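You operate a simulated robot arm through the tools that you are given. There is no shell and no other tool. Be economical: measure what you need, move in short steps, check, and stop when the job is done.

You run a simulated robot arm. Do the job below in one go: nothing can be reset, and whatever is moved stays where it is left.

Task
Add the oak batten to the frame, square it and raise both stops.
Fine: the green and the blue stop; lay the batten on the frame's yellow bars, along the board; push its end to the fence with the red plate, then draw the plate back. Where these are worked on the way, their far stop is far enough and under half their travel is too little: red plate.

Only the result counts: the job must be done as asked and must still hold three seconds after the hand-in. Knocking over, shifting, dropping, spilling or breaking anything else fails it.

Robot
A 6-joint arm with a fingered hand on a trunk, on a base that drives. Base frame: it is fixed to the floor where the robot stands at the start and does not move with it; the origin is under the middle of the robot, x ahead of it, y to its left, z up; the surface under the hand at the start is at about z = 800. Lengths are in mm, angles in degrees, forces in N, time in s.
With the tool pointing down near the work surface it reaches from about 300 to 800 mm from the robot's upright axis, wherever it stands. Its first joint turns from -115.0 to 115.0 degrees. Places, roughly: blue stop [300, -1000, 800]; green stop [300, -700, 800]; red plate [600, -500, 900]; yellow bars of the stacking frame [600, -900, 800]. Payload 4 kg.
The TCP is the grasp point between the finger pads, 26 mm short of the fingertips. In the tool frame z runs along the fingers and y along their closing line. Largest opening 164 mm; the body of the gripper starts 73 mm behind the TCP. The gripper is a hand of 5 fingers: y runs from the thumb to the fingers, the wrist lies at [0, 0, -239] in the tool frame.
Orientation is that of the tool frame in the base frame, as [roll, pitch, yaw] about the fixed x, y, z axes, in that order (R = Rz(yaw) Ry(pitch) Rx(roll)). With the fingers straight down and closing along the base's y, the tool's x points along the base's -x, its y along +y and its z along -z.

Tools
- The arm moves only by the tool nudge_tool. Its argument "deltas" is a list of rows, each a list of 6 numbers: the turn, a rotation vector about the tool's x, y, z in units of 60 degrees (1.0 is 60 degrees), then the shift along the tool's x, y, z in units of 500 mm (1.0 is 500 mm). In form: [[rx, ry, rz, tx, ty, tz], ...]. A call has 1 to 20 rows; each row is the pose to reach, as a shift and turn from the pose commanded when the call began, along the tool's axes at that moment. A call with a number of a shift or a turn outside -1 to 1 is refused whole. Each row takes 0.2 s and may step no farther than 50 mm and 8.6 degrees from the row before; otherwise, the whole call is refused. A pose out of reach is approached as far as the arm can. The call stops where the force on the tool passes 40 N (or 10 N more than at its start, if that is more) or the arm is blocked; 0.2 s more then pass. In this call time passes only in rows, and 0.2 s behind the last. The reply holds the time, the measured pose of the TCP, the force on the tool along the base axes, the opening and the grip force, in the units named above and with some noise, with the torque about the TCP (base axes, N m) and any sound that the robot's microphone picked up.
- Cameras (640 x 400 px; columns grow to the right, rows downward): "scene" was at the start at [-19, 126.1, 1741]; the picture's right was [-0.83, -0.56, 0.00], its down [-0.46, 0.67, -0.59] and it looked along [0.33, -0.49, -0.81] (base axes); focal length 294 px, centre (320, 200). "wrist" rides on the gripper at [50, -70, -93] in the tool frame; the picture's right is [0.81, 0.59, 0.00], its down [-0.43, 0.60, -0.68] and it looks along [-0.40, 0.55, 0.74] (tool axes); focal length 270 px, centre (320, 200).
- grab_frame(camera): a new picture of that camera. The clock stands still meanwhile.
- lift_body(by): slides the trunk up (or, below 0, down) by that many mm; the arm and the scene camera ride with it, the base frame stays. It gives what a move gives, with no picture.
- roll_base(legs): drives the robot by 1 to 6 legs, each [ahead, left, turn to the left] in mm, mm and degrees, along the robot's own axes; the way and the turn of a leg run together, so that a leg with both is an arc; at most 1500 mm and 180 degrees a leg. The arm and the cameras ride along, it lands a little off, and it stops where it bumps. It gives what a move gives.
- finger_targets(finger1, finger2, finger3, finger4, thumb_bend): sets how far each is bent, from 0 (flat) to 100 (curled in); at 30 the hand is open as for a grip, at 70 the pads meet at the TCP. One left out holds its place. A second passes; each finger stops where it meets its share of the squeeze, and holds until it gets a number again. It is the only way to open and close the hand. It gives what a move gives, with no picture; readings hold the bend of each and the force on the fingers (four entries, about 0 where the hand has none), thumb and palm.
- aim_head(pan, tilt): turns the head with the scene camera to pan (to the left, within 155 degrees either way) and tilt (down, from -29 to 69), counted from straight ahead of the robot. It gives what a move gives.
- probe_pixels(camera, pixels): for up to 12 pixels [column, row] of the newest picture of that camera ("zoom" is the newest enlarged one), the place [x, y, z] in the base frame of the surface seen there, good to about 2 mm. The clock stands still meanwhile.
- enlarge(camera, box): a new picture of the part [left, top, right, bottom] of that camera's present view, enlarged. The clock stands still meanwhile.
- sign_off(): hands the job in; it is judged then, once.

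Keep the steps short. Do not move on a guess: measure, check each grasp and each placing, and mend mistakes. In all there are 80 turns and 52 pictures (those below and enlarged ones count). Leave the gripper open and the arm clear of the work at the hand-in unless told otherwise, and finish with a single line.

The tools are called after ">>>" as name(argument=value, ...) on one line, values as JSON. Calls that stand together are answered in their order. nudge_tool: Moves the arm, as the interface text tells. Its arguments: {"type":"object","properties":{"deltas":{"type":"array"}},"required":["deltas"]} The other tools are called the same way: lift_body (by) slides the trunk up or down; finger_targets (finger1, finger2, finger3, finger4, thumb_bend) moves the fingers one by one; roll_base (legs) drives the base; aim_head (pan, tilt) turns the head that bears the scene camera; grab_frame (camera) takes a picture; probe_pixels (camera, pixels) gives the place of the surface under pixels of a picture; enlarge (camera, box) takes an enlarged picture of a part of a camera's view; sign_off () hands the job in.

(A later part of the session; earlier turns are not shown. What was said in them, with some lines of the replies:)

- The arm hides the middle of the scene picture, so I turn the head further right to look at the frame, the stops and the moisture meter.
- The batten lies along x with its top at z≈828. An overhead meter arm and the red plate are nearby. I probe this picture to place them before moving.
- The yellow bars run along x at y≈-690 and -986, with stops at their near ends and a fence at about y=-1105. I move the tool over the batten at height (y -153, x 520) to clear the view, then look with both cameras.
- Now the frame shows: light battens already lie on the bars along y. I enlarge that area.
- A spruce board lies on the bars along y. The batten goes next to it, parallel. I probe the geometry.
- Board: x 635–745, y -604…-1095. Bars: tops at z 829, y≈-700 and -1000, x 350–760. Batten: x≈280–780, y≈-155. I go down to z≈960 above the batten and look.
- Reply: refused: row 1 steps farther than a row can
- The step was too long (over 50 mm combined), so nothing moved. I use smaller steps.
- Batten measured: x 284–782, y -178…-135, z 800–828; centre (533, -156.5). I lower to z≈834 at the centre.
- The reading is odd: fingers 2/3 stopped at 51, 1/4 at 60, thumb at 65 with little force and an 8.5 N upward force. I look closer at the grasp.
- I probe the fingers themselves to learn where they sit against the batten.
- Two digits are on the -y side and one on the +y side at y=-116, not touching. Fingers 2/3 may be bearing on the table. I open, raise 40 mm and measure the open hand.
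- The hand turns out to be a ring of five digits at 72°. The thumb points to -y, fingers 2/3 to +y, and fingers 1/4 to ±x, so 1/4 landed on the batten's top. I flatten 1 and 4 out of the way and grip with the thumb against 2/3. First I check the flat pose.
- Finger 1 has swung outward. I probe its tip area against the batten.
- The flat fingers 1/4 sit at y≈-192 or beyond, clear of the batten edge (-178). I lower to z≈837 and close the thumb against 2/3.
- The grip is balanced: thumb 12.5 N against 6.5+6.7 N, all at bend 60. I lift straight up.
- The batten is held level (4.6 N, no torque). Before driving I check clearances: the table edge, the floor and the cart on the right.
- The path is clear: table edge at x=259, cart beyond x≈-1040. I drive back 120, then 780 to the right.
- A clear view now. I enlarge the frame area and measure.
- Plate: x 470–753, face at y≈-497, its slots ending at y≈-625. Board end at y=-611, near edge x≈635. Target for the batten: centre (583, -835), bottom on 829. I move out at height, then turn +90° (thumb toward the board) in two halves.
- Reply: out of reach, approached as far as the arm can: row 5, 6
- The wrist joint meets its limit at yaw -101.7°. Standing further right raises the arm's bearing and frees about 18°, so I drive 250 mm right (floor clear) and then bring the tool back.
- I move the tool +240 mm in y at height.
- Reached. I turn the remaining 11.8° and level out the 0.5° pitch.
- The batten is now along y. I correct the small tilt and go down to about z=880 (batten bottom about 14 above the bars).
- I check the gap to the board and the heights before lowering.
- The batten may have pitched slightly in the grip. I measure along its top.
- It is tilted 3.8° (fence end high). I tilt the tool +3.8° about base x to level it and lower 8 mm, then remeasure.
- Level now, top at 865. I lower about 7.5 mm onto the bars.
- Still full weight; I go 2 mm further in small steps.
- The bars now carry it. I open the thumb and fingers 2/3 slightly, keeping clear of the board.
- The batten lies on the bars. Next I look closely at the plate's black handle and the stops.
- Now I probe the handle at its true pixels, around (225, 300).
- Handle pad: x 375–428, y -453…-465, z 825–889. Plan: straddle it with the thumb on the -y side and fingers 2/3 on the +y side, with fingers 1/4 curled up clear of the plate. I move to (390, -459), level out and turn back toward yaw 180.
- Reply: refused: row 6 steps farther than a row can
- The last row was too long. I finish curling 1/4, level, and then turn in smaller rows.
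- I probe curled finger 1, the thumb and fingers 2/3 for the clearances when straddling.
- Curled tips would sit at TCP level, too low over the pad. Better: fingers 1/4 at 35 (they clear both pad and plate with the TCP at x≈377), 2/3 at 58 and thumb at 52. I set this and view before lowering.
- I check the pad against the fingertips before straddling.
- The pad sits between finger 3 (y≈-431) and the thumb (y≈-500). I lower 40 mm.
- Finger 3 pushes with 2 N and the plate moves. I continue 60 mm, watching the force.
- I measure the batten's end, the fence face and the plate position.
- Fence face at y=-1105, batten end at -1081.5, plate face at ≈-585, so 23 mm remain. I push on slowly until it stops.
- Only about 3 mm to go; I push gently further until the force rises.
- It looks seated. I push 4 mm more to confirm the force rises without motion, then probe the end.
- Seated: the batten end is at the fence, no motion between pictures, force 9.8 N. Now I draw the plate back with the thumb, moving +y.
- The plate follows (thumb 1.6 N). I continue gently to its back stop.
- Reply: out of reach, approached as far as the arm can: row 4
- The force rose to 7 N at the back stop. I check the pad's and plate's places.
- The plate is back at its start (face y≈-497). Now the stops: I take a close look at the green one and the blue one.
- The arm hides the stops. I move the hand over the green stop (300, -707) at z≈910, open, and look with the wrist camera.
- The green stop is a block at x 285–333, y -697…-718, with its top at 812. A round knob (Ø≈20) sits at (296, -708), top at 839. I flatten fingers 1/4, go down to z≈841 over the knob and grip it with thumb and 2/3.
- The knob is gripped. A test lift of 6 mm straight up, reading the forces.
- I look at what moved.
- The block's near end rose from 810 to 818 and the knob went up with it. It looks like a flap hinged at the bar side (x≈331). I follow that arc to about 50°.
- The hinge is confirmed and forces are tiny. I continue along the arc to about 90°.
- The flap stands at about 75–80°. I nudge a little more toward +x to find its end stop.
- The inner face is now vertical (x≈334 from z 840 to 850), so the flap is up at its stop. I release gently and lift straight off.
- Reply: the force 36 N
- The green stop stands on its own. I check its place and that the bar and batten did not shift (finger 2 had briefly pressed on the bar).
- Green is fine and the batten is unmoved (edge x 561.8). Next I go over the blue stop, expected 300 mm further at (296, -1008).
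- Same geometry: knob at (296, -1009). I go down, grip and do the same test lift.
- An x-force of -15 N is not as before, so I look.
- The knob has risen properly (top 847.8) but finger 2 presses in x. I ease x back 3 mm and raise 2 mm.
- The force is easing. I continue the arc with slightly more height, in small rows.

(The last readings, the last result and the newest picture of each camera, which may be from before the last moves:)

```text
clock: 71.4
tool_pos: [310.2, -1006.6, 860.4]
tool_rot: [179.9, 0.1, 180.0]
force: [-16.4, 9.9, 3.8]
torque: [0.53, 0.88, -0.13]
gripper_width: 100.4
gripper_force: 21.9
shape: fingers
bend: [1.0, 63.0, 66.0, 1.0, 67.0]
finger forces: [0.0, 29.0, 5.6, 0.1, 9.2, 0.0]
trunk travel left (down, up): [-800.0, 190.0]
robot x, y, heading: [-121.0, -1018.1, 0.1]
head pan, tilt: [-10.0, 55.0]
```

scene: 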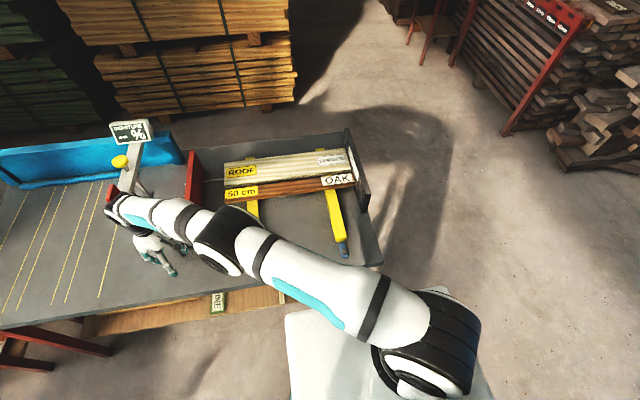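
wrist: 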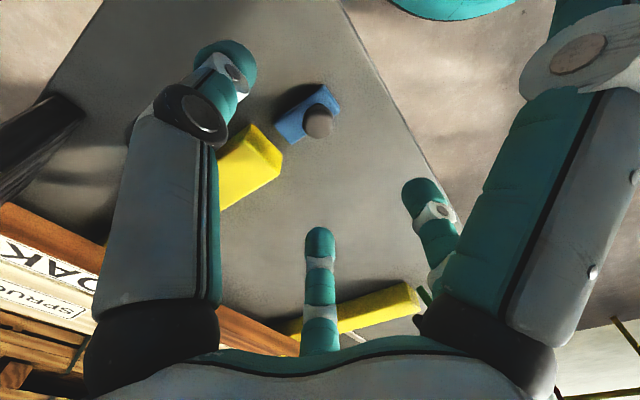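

I take one more close view to judge where the knob sits now.

>>> enlarge(camera="wrist", box=[200, 80, 440, 280])

>>> probe_pixels(camera="zoom", pixels=[[320, 200], [340, 220], [300, 200], [330, 110], [370, 130], [390, 150], [345, 160], [320, 240], [360, 160], [350, 90]])

```text
2.00 times, centred on (320, 180) of wrist
```

zoom: 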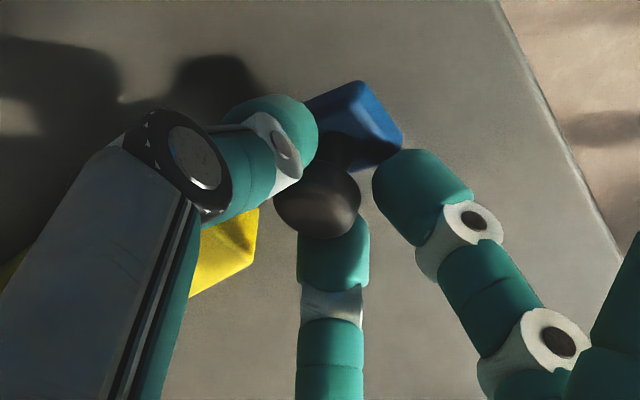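

```text
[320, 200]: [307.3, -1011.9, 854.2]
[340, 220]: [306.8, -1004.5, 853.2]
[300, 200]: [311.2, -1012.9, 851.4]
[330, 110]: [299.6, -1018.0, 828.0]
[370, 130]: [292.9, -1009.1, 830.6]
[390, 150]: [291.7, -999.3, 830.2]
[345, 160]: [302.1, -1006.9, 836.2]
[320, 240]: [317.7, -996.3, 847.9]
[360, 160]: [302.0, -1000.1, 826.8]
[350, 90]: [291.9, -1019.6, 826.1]
```

The flap is at about 27° and following; finger 2 is only wedged on the block's corner. I ease finger 2 and go on along the arc to ~60°.

>>> finger_targets(finger2=57)

>>> nudge_tool(deltas=[[0, 0, 0, -0.006, 0, -0.001], [0, 0, 0, -0.013, 0, -0.002], [0, 0, 0, -0.02, 0, -0.003], [0, 0, 0, -0.0275, 0, -0.0035], [0, 0, 0, -0.035, 0, -0.0035], [0, 0, 0, -0.0425, 0, -0.0035]])

```text
clock: 72.4
tool_pos: [312.1, -1008.7, 860.8]
tool_rot: [179.9, 0.1, 179.9]
force: [2.7, -2.2, -3.2]
torque: [-0.02, -0.04, -0.02]
gripper_width: 100.2
gripper_force: 7.3
shape: fingers
bend: [1.0, 56.0, 66.0, 1.0, 67.0]
finger forces: [0.0, 0.0, 6.6, 0.0, 8.0, 0.0]
trunk travel left (down, up): [-800.0, 190.0]
robot x, y, heading: [-119.5, -1022.6, 0.1]
head pan, tilt: [-10.0, 55.0]
```

```text
clock: 73.8
tool_pos: [333.2, -1007.0, 861.2]
tool_rot: [179.9, 0.0, -179.9]
force: [-0.2, -1.5, -1.4]
torque: [-0.03, 0.02, -0.02]
gripper_width: 100.7
gripper_force: 5.0
shape: fingers
bend: [1.0, 56.0, 67.0, 1.0, 68.0]
finger forces: [0.0, 0.0, 4.6, 0.0, 5.2, 0.1]
trunk travel left (down, up): [-800.0, 190.0]
robot x, y, heading: [-119.2, -1024.3, 0.0]
head pan, tilt: [-10.0, 55.0]
```

Smooth now, at ~60°. I continue to 90°.

>>> nudge_tool(deltas=[[0, 0, 0, -0.0075, 0, 0.0], [0, 0, 0, -0.015, 0, 0.001], [0, 0, 0, -0.0225, 0, 0.002], [0, 0, 0, -0.03, 0, 0.004], [0, 0, 0, -0.037, 0, 0.006], [0, 0, 0, -0.044, 0, 0.008], [0, 0, 0, -0.05, 0, 0.008], [0, 0, 0, -0.056, 0, 0.008]])

>>> enlarge(camera="wrist", box=[200, 80, 440, 280])

```text
clock: 75.6
tool_pos: [357.0, -1007.2, 859.2]
tool_rot: [179.9, -0.2, 180.0]
force: [-23.5, -3.4, 1.2]
torque: [-0.14, 0.49, -0.19]
gripper_width: 100.8
gripper_force: 26.1
shape: fingers
bend: [1.0, 56.0, 67.0, 1.0, 68.0]
finger forces: [0.0, 0.0, 18.5, 0.0, 33.9, 0.1]
trunk travel left (down, up): [-800.0, 190.0]
robot x, y, heading: [-120.7, -1023.4, 0.2]
head pan, tilt: [-10.0, 55.0]
```

```text
2.00 times, centred on (320, 180) of wrist
```

zoom: 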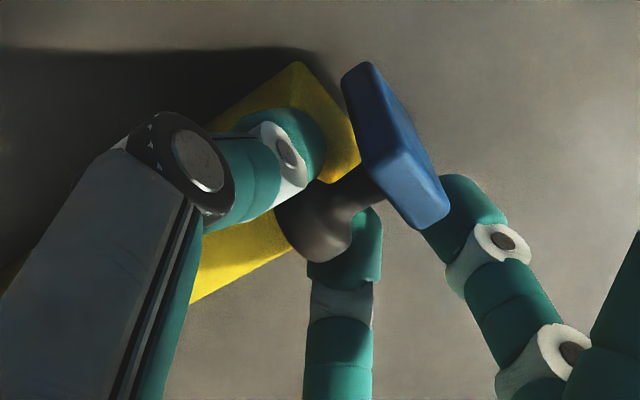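

Force -23.5 N in x: the end stop. I verify the flap, ease off 3 mm, release and lift.

>>> probe_pixels(camera="zoom", pixels=[[365, 75], [400, 130], [420, 200], [385, 175], [400, 190], [445, 205], [360, 110], [320, 240]])

>>> nudge_tool(deltas=[[0, 0, 0, 0.005, 0, -0.002], [0, 0, 0, 0.008, 0, -0.004]])

>>> finger_targets(finger3=60, thumb_bend=58)

```text
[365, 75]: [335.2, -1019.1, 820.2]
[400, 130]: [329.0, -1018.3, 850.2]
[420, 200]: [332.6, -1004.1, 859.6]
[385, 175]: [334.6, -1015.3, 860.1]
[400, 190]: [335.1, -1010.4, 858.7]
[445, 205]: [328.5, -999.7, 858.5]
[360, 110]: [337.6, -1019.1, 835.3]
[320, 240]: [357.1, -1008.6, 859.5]
```

```text
clock: 76.2
tool_pos: [359.8, -1007.5, 862.1]
tool_rot: [179.9, 0.3, -179.9]
force: [-1.1, -0.7, -3.4]
torque: [-0.04, 0.02, 0.02]
gripper_width: 100.5
gripper_force: 5.8
shape: fingers
bend: [1.0, 56.0, 68.0, 1.0, 68.0]
finger forces: [0.0, 0.0, 5.1, 0.1, 6.2, 0.1]
trunk travel left (down, up): [-800.0, 190.0]
robot x, y, heading: [-116.4, -1022.1, 0.1]
head pan, tilt: [-10.0, 55.0]
```

```text
clock: 77.2
tool_pos: [357.5, -1007.8, 861.2]
tool_rot: [179.9, 0.2, 180.0]
force: [1.5, 1.9, 15.7]
torque: [0.33, -0.23, -0.01]
gripper_width: 99.3
gripper_force: 8.1
shape: fingers
bend: [1.0, 56.0, 62.0, 1.0, 57.0]
finger forces: [0.0, 0.0, 15.7, 0.1, 0.0, 0.0]
trunk travel left (down, up): [-800.0, 190.0]
robot x, y, heading: [-120.6, -1024.3, -0.1]
head pan, tilt: [-10.0, 55.0]
```

Finger 3 bears on the bar a little; I lift straight off and move clear, then view both stops.

>>> nudge_tool(deltas=[[0, 0, 0, 0, 0, -0.03], [0, 0, 0, 0, 0, -0.08], [0, 0, 0, 0, 0, -0.15], [0, 0, 0, 0, 0, -0.23], [0, 0, 0, 0, 0, -0.3], [0, 0, 0, 0.03, 0, -0.38], [0, 0, 0, 0.06, 0, -0.44]])

>>> grab_frame(camera="wrist")

```text
clock: 78.8
tool_pos: [325.3, -1007.7, 1080.2]
tool_rot: [179.9, 0.0, -180.0]
force: [-0.2, 0.1, 0.6]
torque: [0.02, 0.0, 0.01]
gripper_width: 99.3
gripper_force: 0.0
shape: fingers
bend: [1.0, 56.0, 60.0, 1.0, 57.0]
finger forces: [0.1, 0.1, 0.0, 0.1, 0.0, 0.0]
trunk travel left (down, up): [-800.0, 190.0]
robot x, y, heading: [-117.1, -1025.4, -0.1]
head pan, tilt: [-10.0, 55.0]
```

```text
2 pictures are left
```

wrist: 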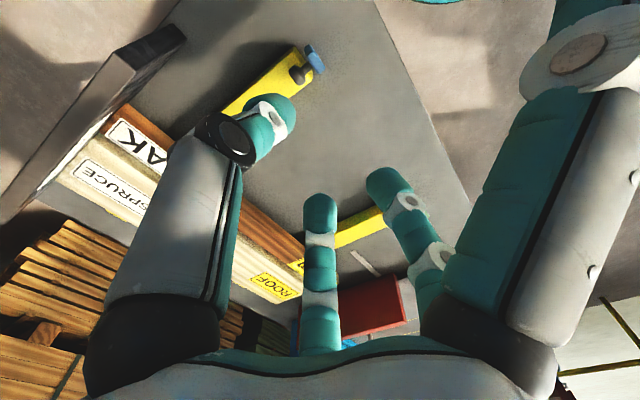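

Blue stands. I use a scene view of the whole frame to check green, blue, batten and plate.

>>> enlarge(camera="scene", box=[170, 120, 390, 285])

>>> probe_pixels(camera="wrist", pixels=[[313, 48], [309, 52], [315, 60], [322, 70], [317, 72], [298, 72], [308, 66]])

```text
2.42 times, centred on (280, 202) of scene
```

zoom: 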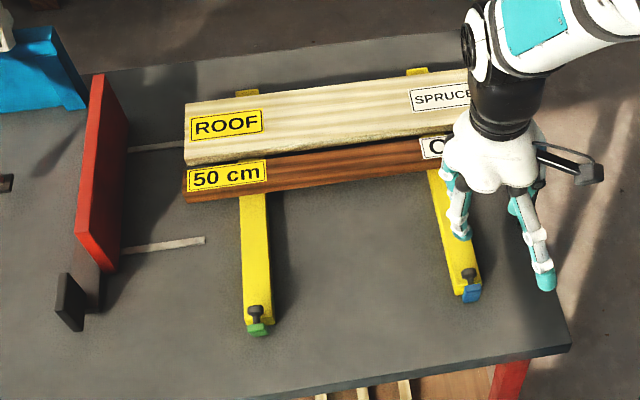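

```text
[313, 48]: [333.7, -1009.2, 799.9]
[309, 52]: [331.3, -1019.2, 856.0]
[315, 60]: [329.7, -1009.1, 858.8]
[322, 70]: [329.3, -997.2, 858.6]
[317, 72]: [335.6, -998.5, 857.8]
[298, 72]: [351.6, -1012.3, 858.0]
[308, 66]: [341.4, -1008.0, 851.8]
```

I compare the two flaps and the other items by probing.

>>> probe_pixels(camera="zoom", pixels=[[257, 333], [250, 332], [264, 330], [257, 326], [262, 326], [472, 297], [466, 300], [475, 290], [470, 287], [255, 309], [186, 198], [120, 200]])

>>> probe_pixels(camera="zoom", pixels=[[257, 330], [249, 325], [254, 335], [465, 292], [470, 302], [188, 163], [420, 172], [300, 190], [300, 157], [100, 80], [469, 272], [248, 334]])

```text
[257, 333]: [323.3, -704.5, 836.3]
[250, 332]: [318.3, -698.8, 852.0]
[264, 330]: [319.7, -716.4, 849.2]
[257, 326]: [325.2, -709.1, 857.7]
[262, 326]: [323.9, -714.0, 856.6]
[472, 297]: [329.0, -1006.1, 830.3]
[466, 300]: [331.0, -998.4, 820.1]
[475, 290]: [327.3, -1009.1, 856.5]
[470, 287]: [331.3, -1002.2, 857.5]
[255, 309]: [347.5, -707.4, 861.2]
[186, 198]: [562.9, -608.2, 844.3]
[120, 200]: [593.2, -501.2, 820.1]
```

```text
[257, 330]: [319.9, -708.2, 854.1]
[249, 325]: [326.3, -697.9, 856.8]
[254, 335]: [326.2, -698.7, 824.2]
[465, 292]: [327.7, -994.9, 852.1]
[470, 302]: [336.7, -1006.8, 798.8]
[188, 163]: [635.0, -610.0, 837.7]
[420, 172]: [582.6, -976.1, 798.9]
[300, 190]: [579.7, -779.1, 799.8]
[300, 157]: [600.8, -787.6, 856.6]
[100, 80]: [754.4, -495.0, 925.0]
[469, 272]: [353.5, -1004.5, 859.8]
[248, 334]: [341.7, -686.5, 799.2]
```

Blue stands at ~85° (its stop). Green leans back to ~78°, having been dragged a little on release. I close thumb+2+3 into a pointer and push green's outer face gently toward +x to its stop. First I move to its robot side.

>>> finger_targets(finger2=70, finger3=70, thumb_bend=70)

>>> nudge_tool(deltas=[[0, 0, 0, 0.02, 0.09, 0], [0, 0, 0, 0.04, 0.18, 0], [0, 0, 0, 0.06, 0.27, 0], [0, 0, 0, 0.08, 0.36, 0], [0, 0, 0, 0.1, 0.45, 0], [0, 0, 0, 0.11, 0.54, 0], [0, 0, 0, 0.12, 0.6, 0], [0, 0, 0, 0.12, 0.6, 0.09], [0, 0, 0, 0.12, 0.6, 0.18], [0, 0, 0, 0.12, 0.6, 0.27], [0, 0, 0, 0.12, 0.6, 0.35], [0, 0, 0, 0.12, 0.6, 0.424]])

```text
clock: 79.8
tool_pos: [326.5, -1007.5, 1078.1]
tool_rot: [179.9, 0.1, 179.9]
force: [-0.2, -0.1, 0.4]
torque: [0.0, 0.04, 0.03]
gripper_width: 101.3
gripper_force: 0.0
shape: fingers
bend: [1.0, 69.0, 70.0, 1.0, 70.0]
finger forces: [0.1, 0.1, 0.0, 0.1, 0.0, 0.0]
trunk travel left (down, up): [-800.0, 190.0]
robot x, y, heading: [-117.7, -1025.5, 0.2]
head pan, tilt: [-10.0, 55.0]
```

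```text
clock: 82.4
tool_pos: [268.6, -708.4, 867.9]
tool_rot: [179.8, 0.1, -180.0]
force: [-0.2, -0.2, 0.0]
torque: [-0.03, 0.0, -0.01]
gripper_width: 101.3
gripper_force: 0.1
shape: fingers
bend: [1.0, 69.0, 70.0, 1.0, 70.0]
finger forces: [0.0, 0.1, 0.1, 0.0, 0.1, 0.0]
trunk travel left (down, up): [-800.0, 190.0]
robot x, y, heading: [-121.0, -1023.7, 0.1]
head pan, tilt: [-10.0, 55.0]
```

In position. I push +x: 30 mm first, in small rows.

>>> nudge_tool(deltas=[[0, 0, 0, -0.016, 0, 0.004], [0, 0, 0, -0.032, 0, 0.008], [0, 0, 0, -0.045, 0, 0.008], [0, 0, 0, -0.055, 0, 0.008], [0, 0, 0, -0.063, 0, 0.008]])

```text
clock: 83.6
tool_pos: [298.0, -709.7, 863.6]
tool_rot: [179.9, 0.0, 179.9]
force: [-0.5, 0.0, -0.8]
torque: [-0.01, 0.0, -0.01]
gripper_width: 100.9
gripper_force: 0.0
shape: fingers
bend: [1.0, 69.0, 70.0, 1.0, 70.0]
finger forces: [0.0, 0.0, 0.0, 0.1, 0.0, 0.1]
trunk travel left (down, up): [-800.0, 190.0]
robot x, y, heading: [-124.0, -1025.2, 0.2]
head pan, tilt: [-10.0, 55.0]
```

No contact yet; I continue in 2–3 mm rows.

>>> nudge_tool(deltas=[[0, 0, 0, -0.006, 0, 0], [0, 0, 0, -0.012, 0, 0], [0, 0, 0, -0.017, 0, 0], [0, 0, 0, -0.022, 0, 0]])

```text
clock: 84.6
tool_pos: [309.9, -708.1, 864.3]
tool_rot: [179.9, 0.1, 180.0]
force: [-0.3, 0.1, 0.0]
torque: [0.01, 0.02, 0.02]
gripper_width: 101.5
gripper_force: 0.6
shape: fingers
bend: [1.0, 69.0, 70.0, 1.0, 70.0]
finger forces: [0.0, 0.0, 0.3, 0.0, 0.1, 0.1]
trunk travel left (down, up): [-800.0, 190.0]
robot x, y, heading: [-119.1, -1024.3, -0.2]
head pan, tilt: [-10.0, 55.0]
```

A light touch (0.3 N on finger 3). Onward until the force rises.

>>> nudge_tool(deltas=[[0, 0, 0, -0.005, 0, 0], [0, 0, 0, -0.01, 0, 0], [0, 0, 0, -0.015, 0, 0]])

```text
clock: 85.4
tool_pos: [317.0, -707.1, 864.6]
tool_rot: [180.0, 0.1, 179.9]
force: [-2.8, 0.8, 0.7]
torque: [-0.02, 0.03, 0.04]
gripper_width: 101.2
gripper_force: 0.4
shape: fingers
bend: [1.0, 69.0, 70.0, 1.0, 70.0]
finger forces: [0.0, 0.0, 0.6, 0.0, 0.1, 0.0]
trunk travel left (down, up): [-800.0, 190.0]
robot x, y, heading: [-120.2, -1022.4, 0.2]
head pan, tilt: [-10.0, 55.0]
```

>>> nudge_tool(deltas=[[0, 0, 0, -0.004, 0, 0], [0, 0, 0, -0.008, 0, 0]])

```text
clock: 86.0
tool_pos: [320.7, -707.4, 866.3]
tool_rot: [180.0, 0.0, -179.9]
force: [-6.0, 1.2, -0.9]
torque: [0.01, -0.02, 0.09]
gripper_width: 101.4
gripper_force: 4.3
shape: fingers
bend: [1.0, 68.0, 70.0, 1.0, 70.0]
finger forces: [0.0, 0.0, 8.5, 0.1, 0.0, 0.0]
trunk travel left (down, up): [-800.0, 190.0]
robot x, y, heading: [-118.5, -1022.0, 0.2]
head pan, tilt: [-10.0, 55.0]
```

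>>> nudge_tool(deltas=[[0, 0, 0, -0.004, 0, 0], [0, 0, 0, -0.007, 0, 0]])

```text
clock: 86.6
tool_pos: [322.0, -707.2, 864.5]
tool_rot: [180.0, -0.1, -179.8]
force: [-9.4, 0.4, 0.0]
torque: [0.0, 0.04, 0.13]
gripper_width: 101.0
gripper_force: 6.3
shape: fingers
bend: [1.0, 68.0, 70.0, 1.0, 70.0]
finger forces: [0.1, 0.1, 12.3, 0.1, 0.1, 0.0]
trunk travel left (down, up): [-800.0, 190.0]
robot x, y, heading: [-119.9, -1021.3, 0.5]
head pan, tilt: [-10.0, 55.0]
5 turns are left
```

The force rises with no more travel: green is at its stop. I retreat in -x, go up, move aside, and open the hand.

>>> nudge_tool(deltas=[[0, 0, 0, 0.05, 0, 0], [0, 0, 0, 0.1, 0, 0], [0, 0, 0, 0.1, 0, -0.09], [0, 0, 0, 0.1, 0, -0.18], [0, 0, 0, 0.1, 0, -0.27], [0, 0, 0, 0.1, 0, -0.36], [0, 0, 0, 0.1, 0, -0.43], [0, 0, 0, 0.1, -0.09, -0.43], [0, 0, 0, 0.1, -0.18, -0.43], [0, 0, 0, 0.1, -0.27, -0.43], [0, 0, 0, 0.1, -0.36, -0.43], [0, 0, 0, 0.1, -0.45, -0.43], [0, 0, 0, 0.1, -0.54, -0.43], [0, 0, 0, 0.1, -0.62, -0.43]])

>>> finger_targets(finger1=30, finger2=30, finger3=30, finger4=30, thumb_bend=30)

>>> enlarge(camera="scene", box=[170, 120, 390, 285])

>>> probe_pixels(camera="zoom", pixels=[[257, 333], [257, 330], [254, 335], [257, 326], [255, 309], [472, 297], [475, 290], [186, 198], [188, 163], [100, 80]])

```text
clock: 89.6
tool_pos: [274.5, -1018.8, 1079.3]
tool_rot: [179.9, 0.1, -180.0]
force: [0.2, -0.1, -0.6]
torque: [0.02, -0.02, 0.01]
gripper_width: 101.3
gripper_force: 0.0
shape: fingers
bend: [1.0, 69.0, 70.0, 1.0, 70.0]
finger forces: [0.0, 0.1, 0.0, 0.0, 0.0, 0.1]
trunk travel left (down, up): [-800.0, 190.0]
robot x, y, heading: [-116.5, -1021.2, -0.0]
head pan, tilt: [-10.0, 55.0]
```

```text
clock: 90.6
tool_pos: [275.6, -1016.7, 1079.4]
tool_rot: [179.9, 0.1, 180.0]
force: [0.7, -0.3, 0.1]
torque: [0.0, -0.02, 0.01]
gripper_width: 91.0
gripper_force: 0.2
shape: fingers
bend: [30.0, 30.0, 30.0, 30.0, 30.0]
finger forces: [0.0, 0.0, 0.1, 0.0, 0.0, 0.1]
trunk travel left (down, up): [-800.0, 190.0]
robot x, y, heading: [-117.9, -1020.6, 0.2]
head pan, tilt: [-10.0, 55.0]
```

```text
2.42 times, centred on (280, 202) of scene
```

zoom: 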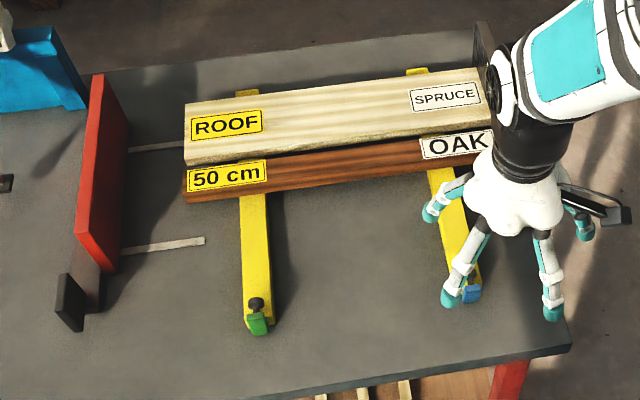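

```text
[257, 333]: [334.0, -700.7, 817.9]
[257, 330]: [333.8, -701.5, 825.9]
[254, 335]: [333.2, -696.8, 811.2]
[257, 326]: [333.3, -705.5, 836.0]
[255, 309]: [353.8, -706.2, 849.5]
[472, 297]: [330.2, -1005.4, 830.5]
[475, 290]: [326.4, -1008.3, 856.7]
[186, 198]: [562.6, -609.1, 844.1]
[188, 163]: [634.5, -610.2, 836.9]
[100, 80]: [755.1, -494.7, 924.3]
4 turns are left
```

Green is now upright (outer face vertical). Blue still leans ~8°, so I give it the same gentle push along the proven path.

>>> finger_targets(finger1=0, finger2=70, finger3=70, finger4=0, thumb_bend=70)

>>> nudge_tool(deltas=[[0, 0, 0, 0.013, 0.018, 0.08], [0, 0, 0, 0.013, 0.018, 0.17], [0, 0, 0, 0.013, 0.018, 0.26], [0, 0, 0, 0.013, 0.018, 0.35], [0, 0, 0, 0.013, 0.018, 0.43], [0, 0, 0, -0.01, 0.018, 0.43], [0, 0, 0, -0.035, 0.018, 0.43], [0, 0, 0, -0.055, 0.018, 0.43], [0, 0, 0, -0.068, 0.018, 0.43], [0, 0, 0, -0.075, 0.018, 0.43], [0, 0, 0, -0.081, 0.018, 0.43], [0, 0, 0, -0.087, 0.018, 0.43], [0, 0, 0, -0.092, 0.018, 0.43], [0, 0, 0, -0.096, 0.018, 0.43]])

```text
clock: 91.6
tool_pos: [275.4, -1017.8, 1079.0]
tool_rot: [179.8, 0.0, 179.9]
force: [0.6, -0.1, -0.1]
torque: [0.0, 0.01, 0.03]
gripper_width: 101.3
gripper_force: 0.0
shape: fingers
bend: [1.0, 69.0, 69.0, 1.0, 70.0]
finger forces: [0.0, 0.0, 0.1, 0.0, 0.0, 0.1]
trunk travel left (down, up): [-800.0, 190.0]
robot x, y, heading: [-119.1, -1027.1, 0.0]
head pan, tilt: [-10.0, 55.0]
```

```text
clock: 94.6
tool_pos: [321.2, -1008.4, 863.1]
tool_rot: [179.9, 0.0, -180.0]
force: [-5.6, 0.6, -1.0]
torque: [0.03, 0.07, 0.07]
gripper_width: 101.1
gripper_force: 4.5
shape: fingers
bend: [1.0, 69.0, 70.0, 1.0, 70.0]
finger forces: [0.0, 0.0, 8.5, 0.1, 0.0, 0.0]
trunk travel left (down, up): [-800.0, 190.0]
robot x, y, heading: [-120.1, -1025.1, 0.1]
head pan, tilt: [-10.0, 55.0]
3 turns are left
```

Blue has reached its stop with the same rising force as green (8.5 N). I retreat the same way and open the hand.

>>> nudge_tool(deltas=[[0, 0, 0, 0.05, 0, 0], [0, 0, 0, 0.1, 0, 0], [0, 0, 0, 0.1, 0, -0.09], [0, 0, 0, 0.1, 0, -0.18], [0, 0, 0, 0.1, 0, -0.27], [0, 0, 0, 0.1, 0, -0.36], [0, 0, 0, 0.1, 0, -0.45], [0, 0, 0, 0.1, 0, -0.5]])

>>> finger_targets(finger1=30, finger2=30, finger3=30, finger4=30, thumb_bend=30)

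```text
clock: 96.4
tool_pos: [272.6, -1008.5, 1114.1]
tool_rot: [179.9, 0.1, -180.0]
force: [-0.3, 0.1, 1.1]
torque: [0.01, 0.0, -0.01]
gripper_width: 101.1
gripper_force: 0.1
shape: fingers
bend: [1.0, 69.0, 69.0, 1.0, 70.0]
finger forces: [0.1, 0.0, 0.0, 0.0, 0.0, 0.1]
trunk travel left (down, up): [-800.0, 190.0]
robot x, y, heading: [-121.7, -1023.9, 0.1]
head pan, tilt: [-10.0, 55.0]
```

```text
clock: 97.4
tool_pos: [273.3, -1008.3, 1113.9]
tool_rot: [179.9, 0.1, -180.0]
force: [0.4, 0.1, -0.1]
torque: [0.0, 0.01, 0.02]
gripper_width: 90.8
gripper_force: 0.0
shape: fingers
bend: [30.0, 30.0, 30.0, 30.0, 30.0]
finger forces: [0.1, 0.0, 0.0, 0.1, 0.1, 0.1]
trunk travel left (down, up): [-800.0, 190.0]
robot x, y, heading: [-121.1, -1025.1, -0.0]
head pan, tilt: [-10.0, 55.0]
2 turns are left
```

The hand is open and clear, and all steps are done, so I hand in.

>>> sign_off()

```text
The job is handed in.
```

The oak batten lies on the yellow bars along the board with its end at the fence, the red plate is drawn back, and both stops are raised; green was measured upright, while blue's final push was checked by force only, as no pictures were left.
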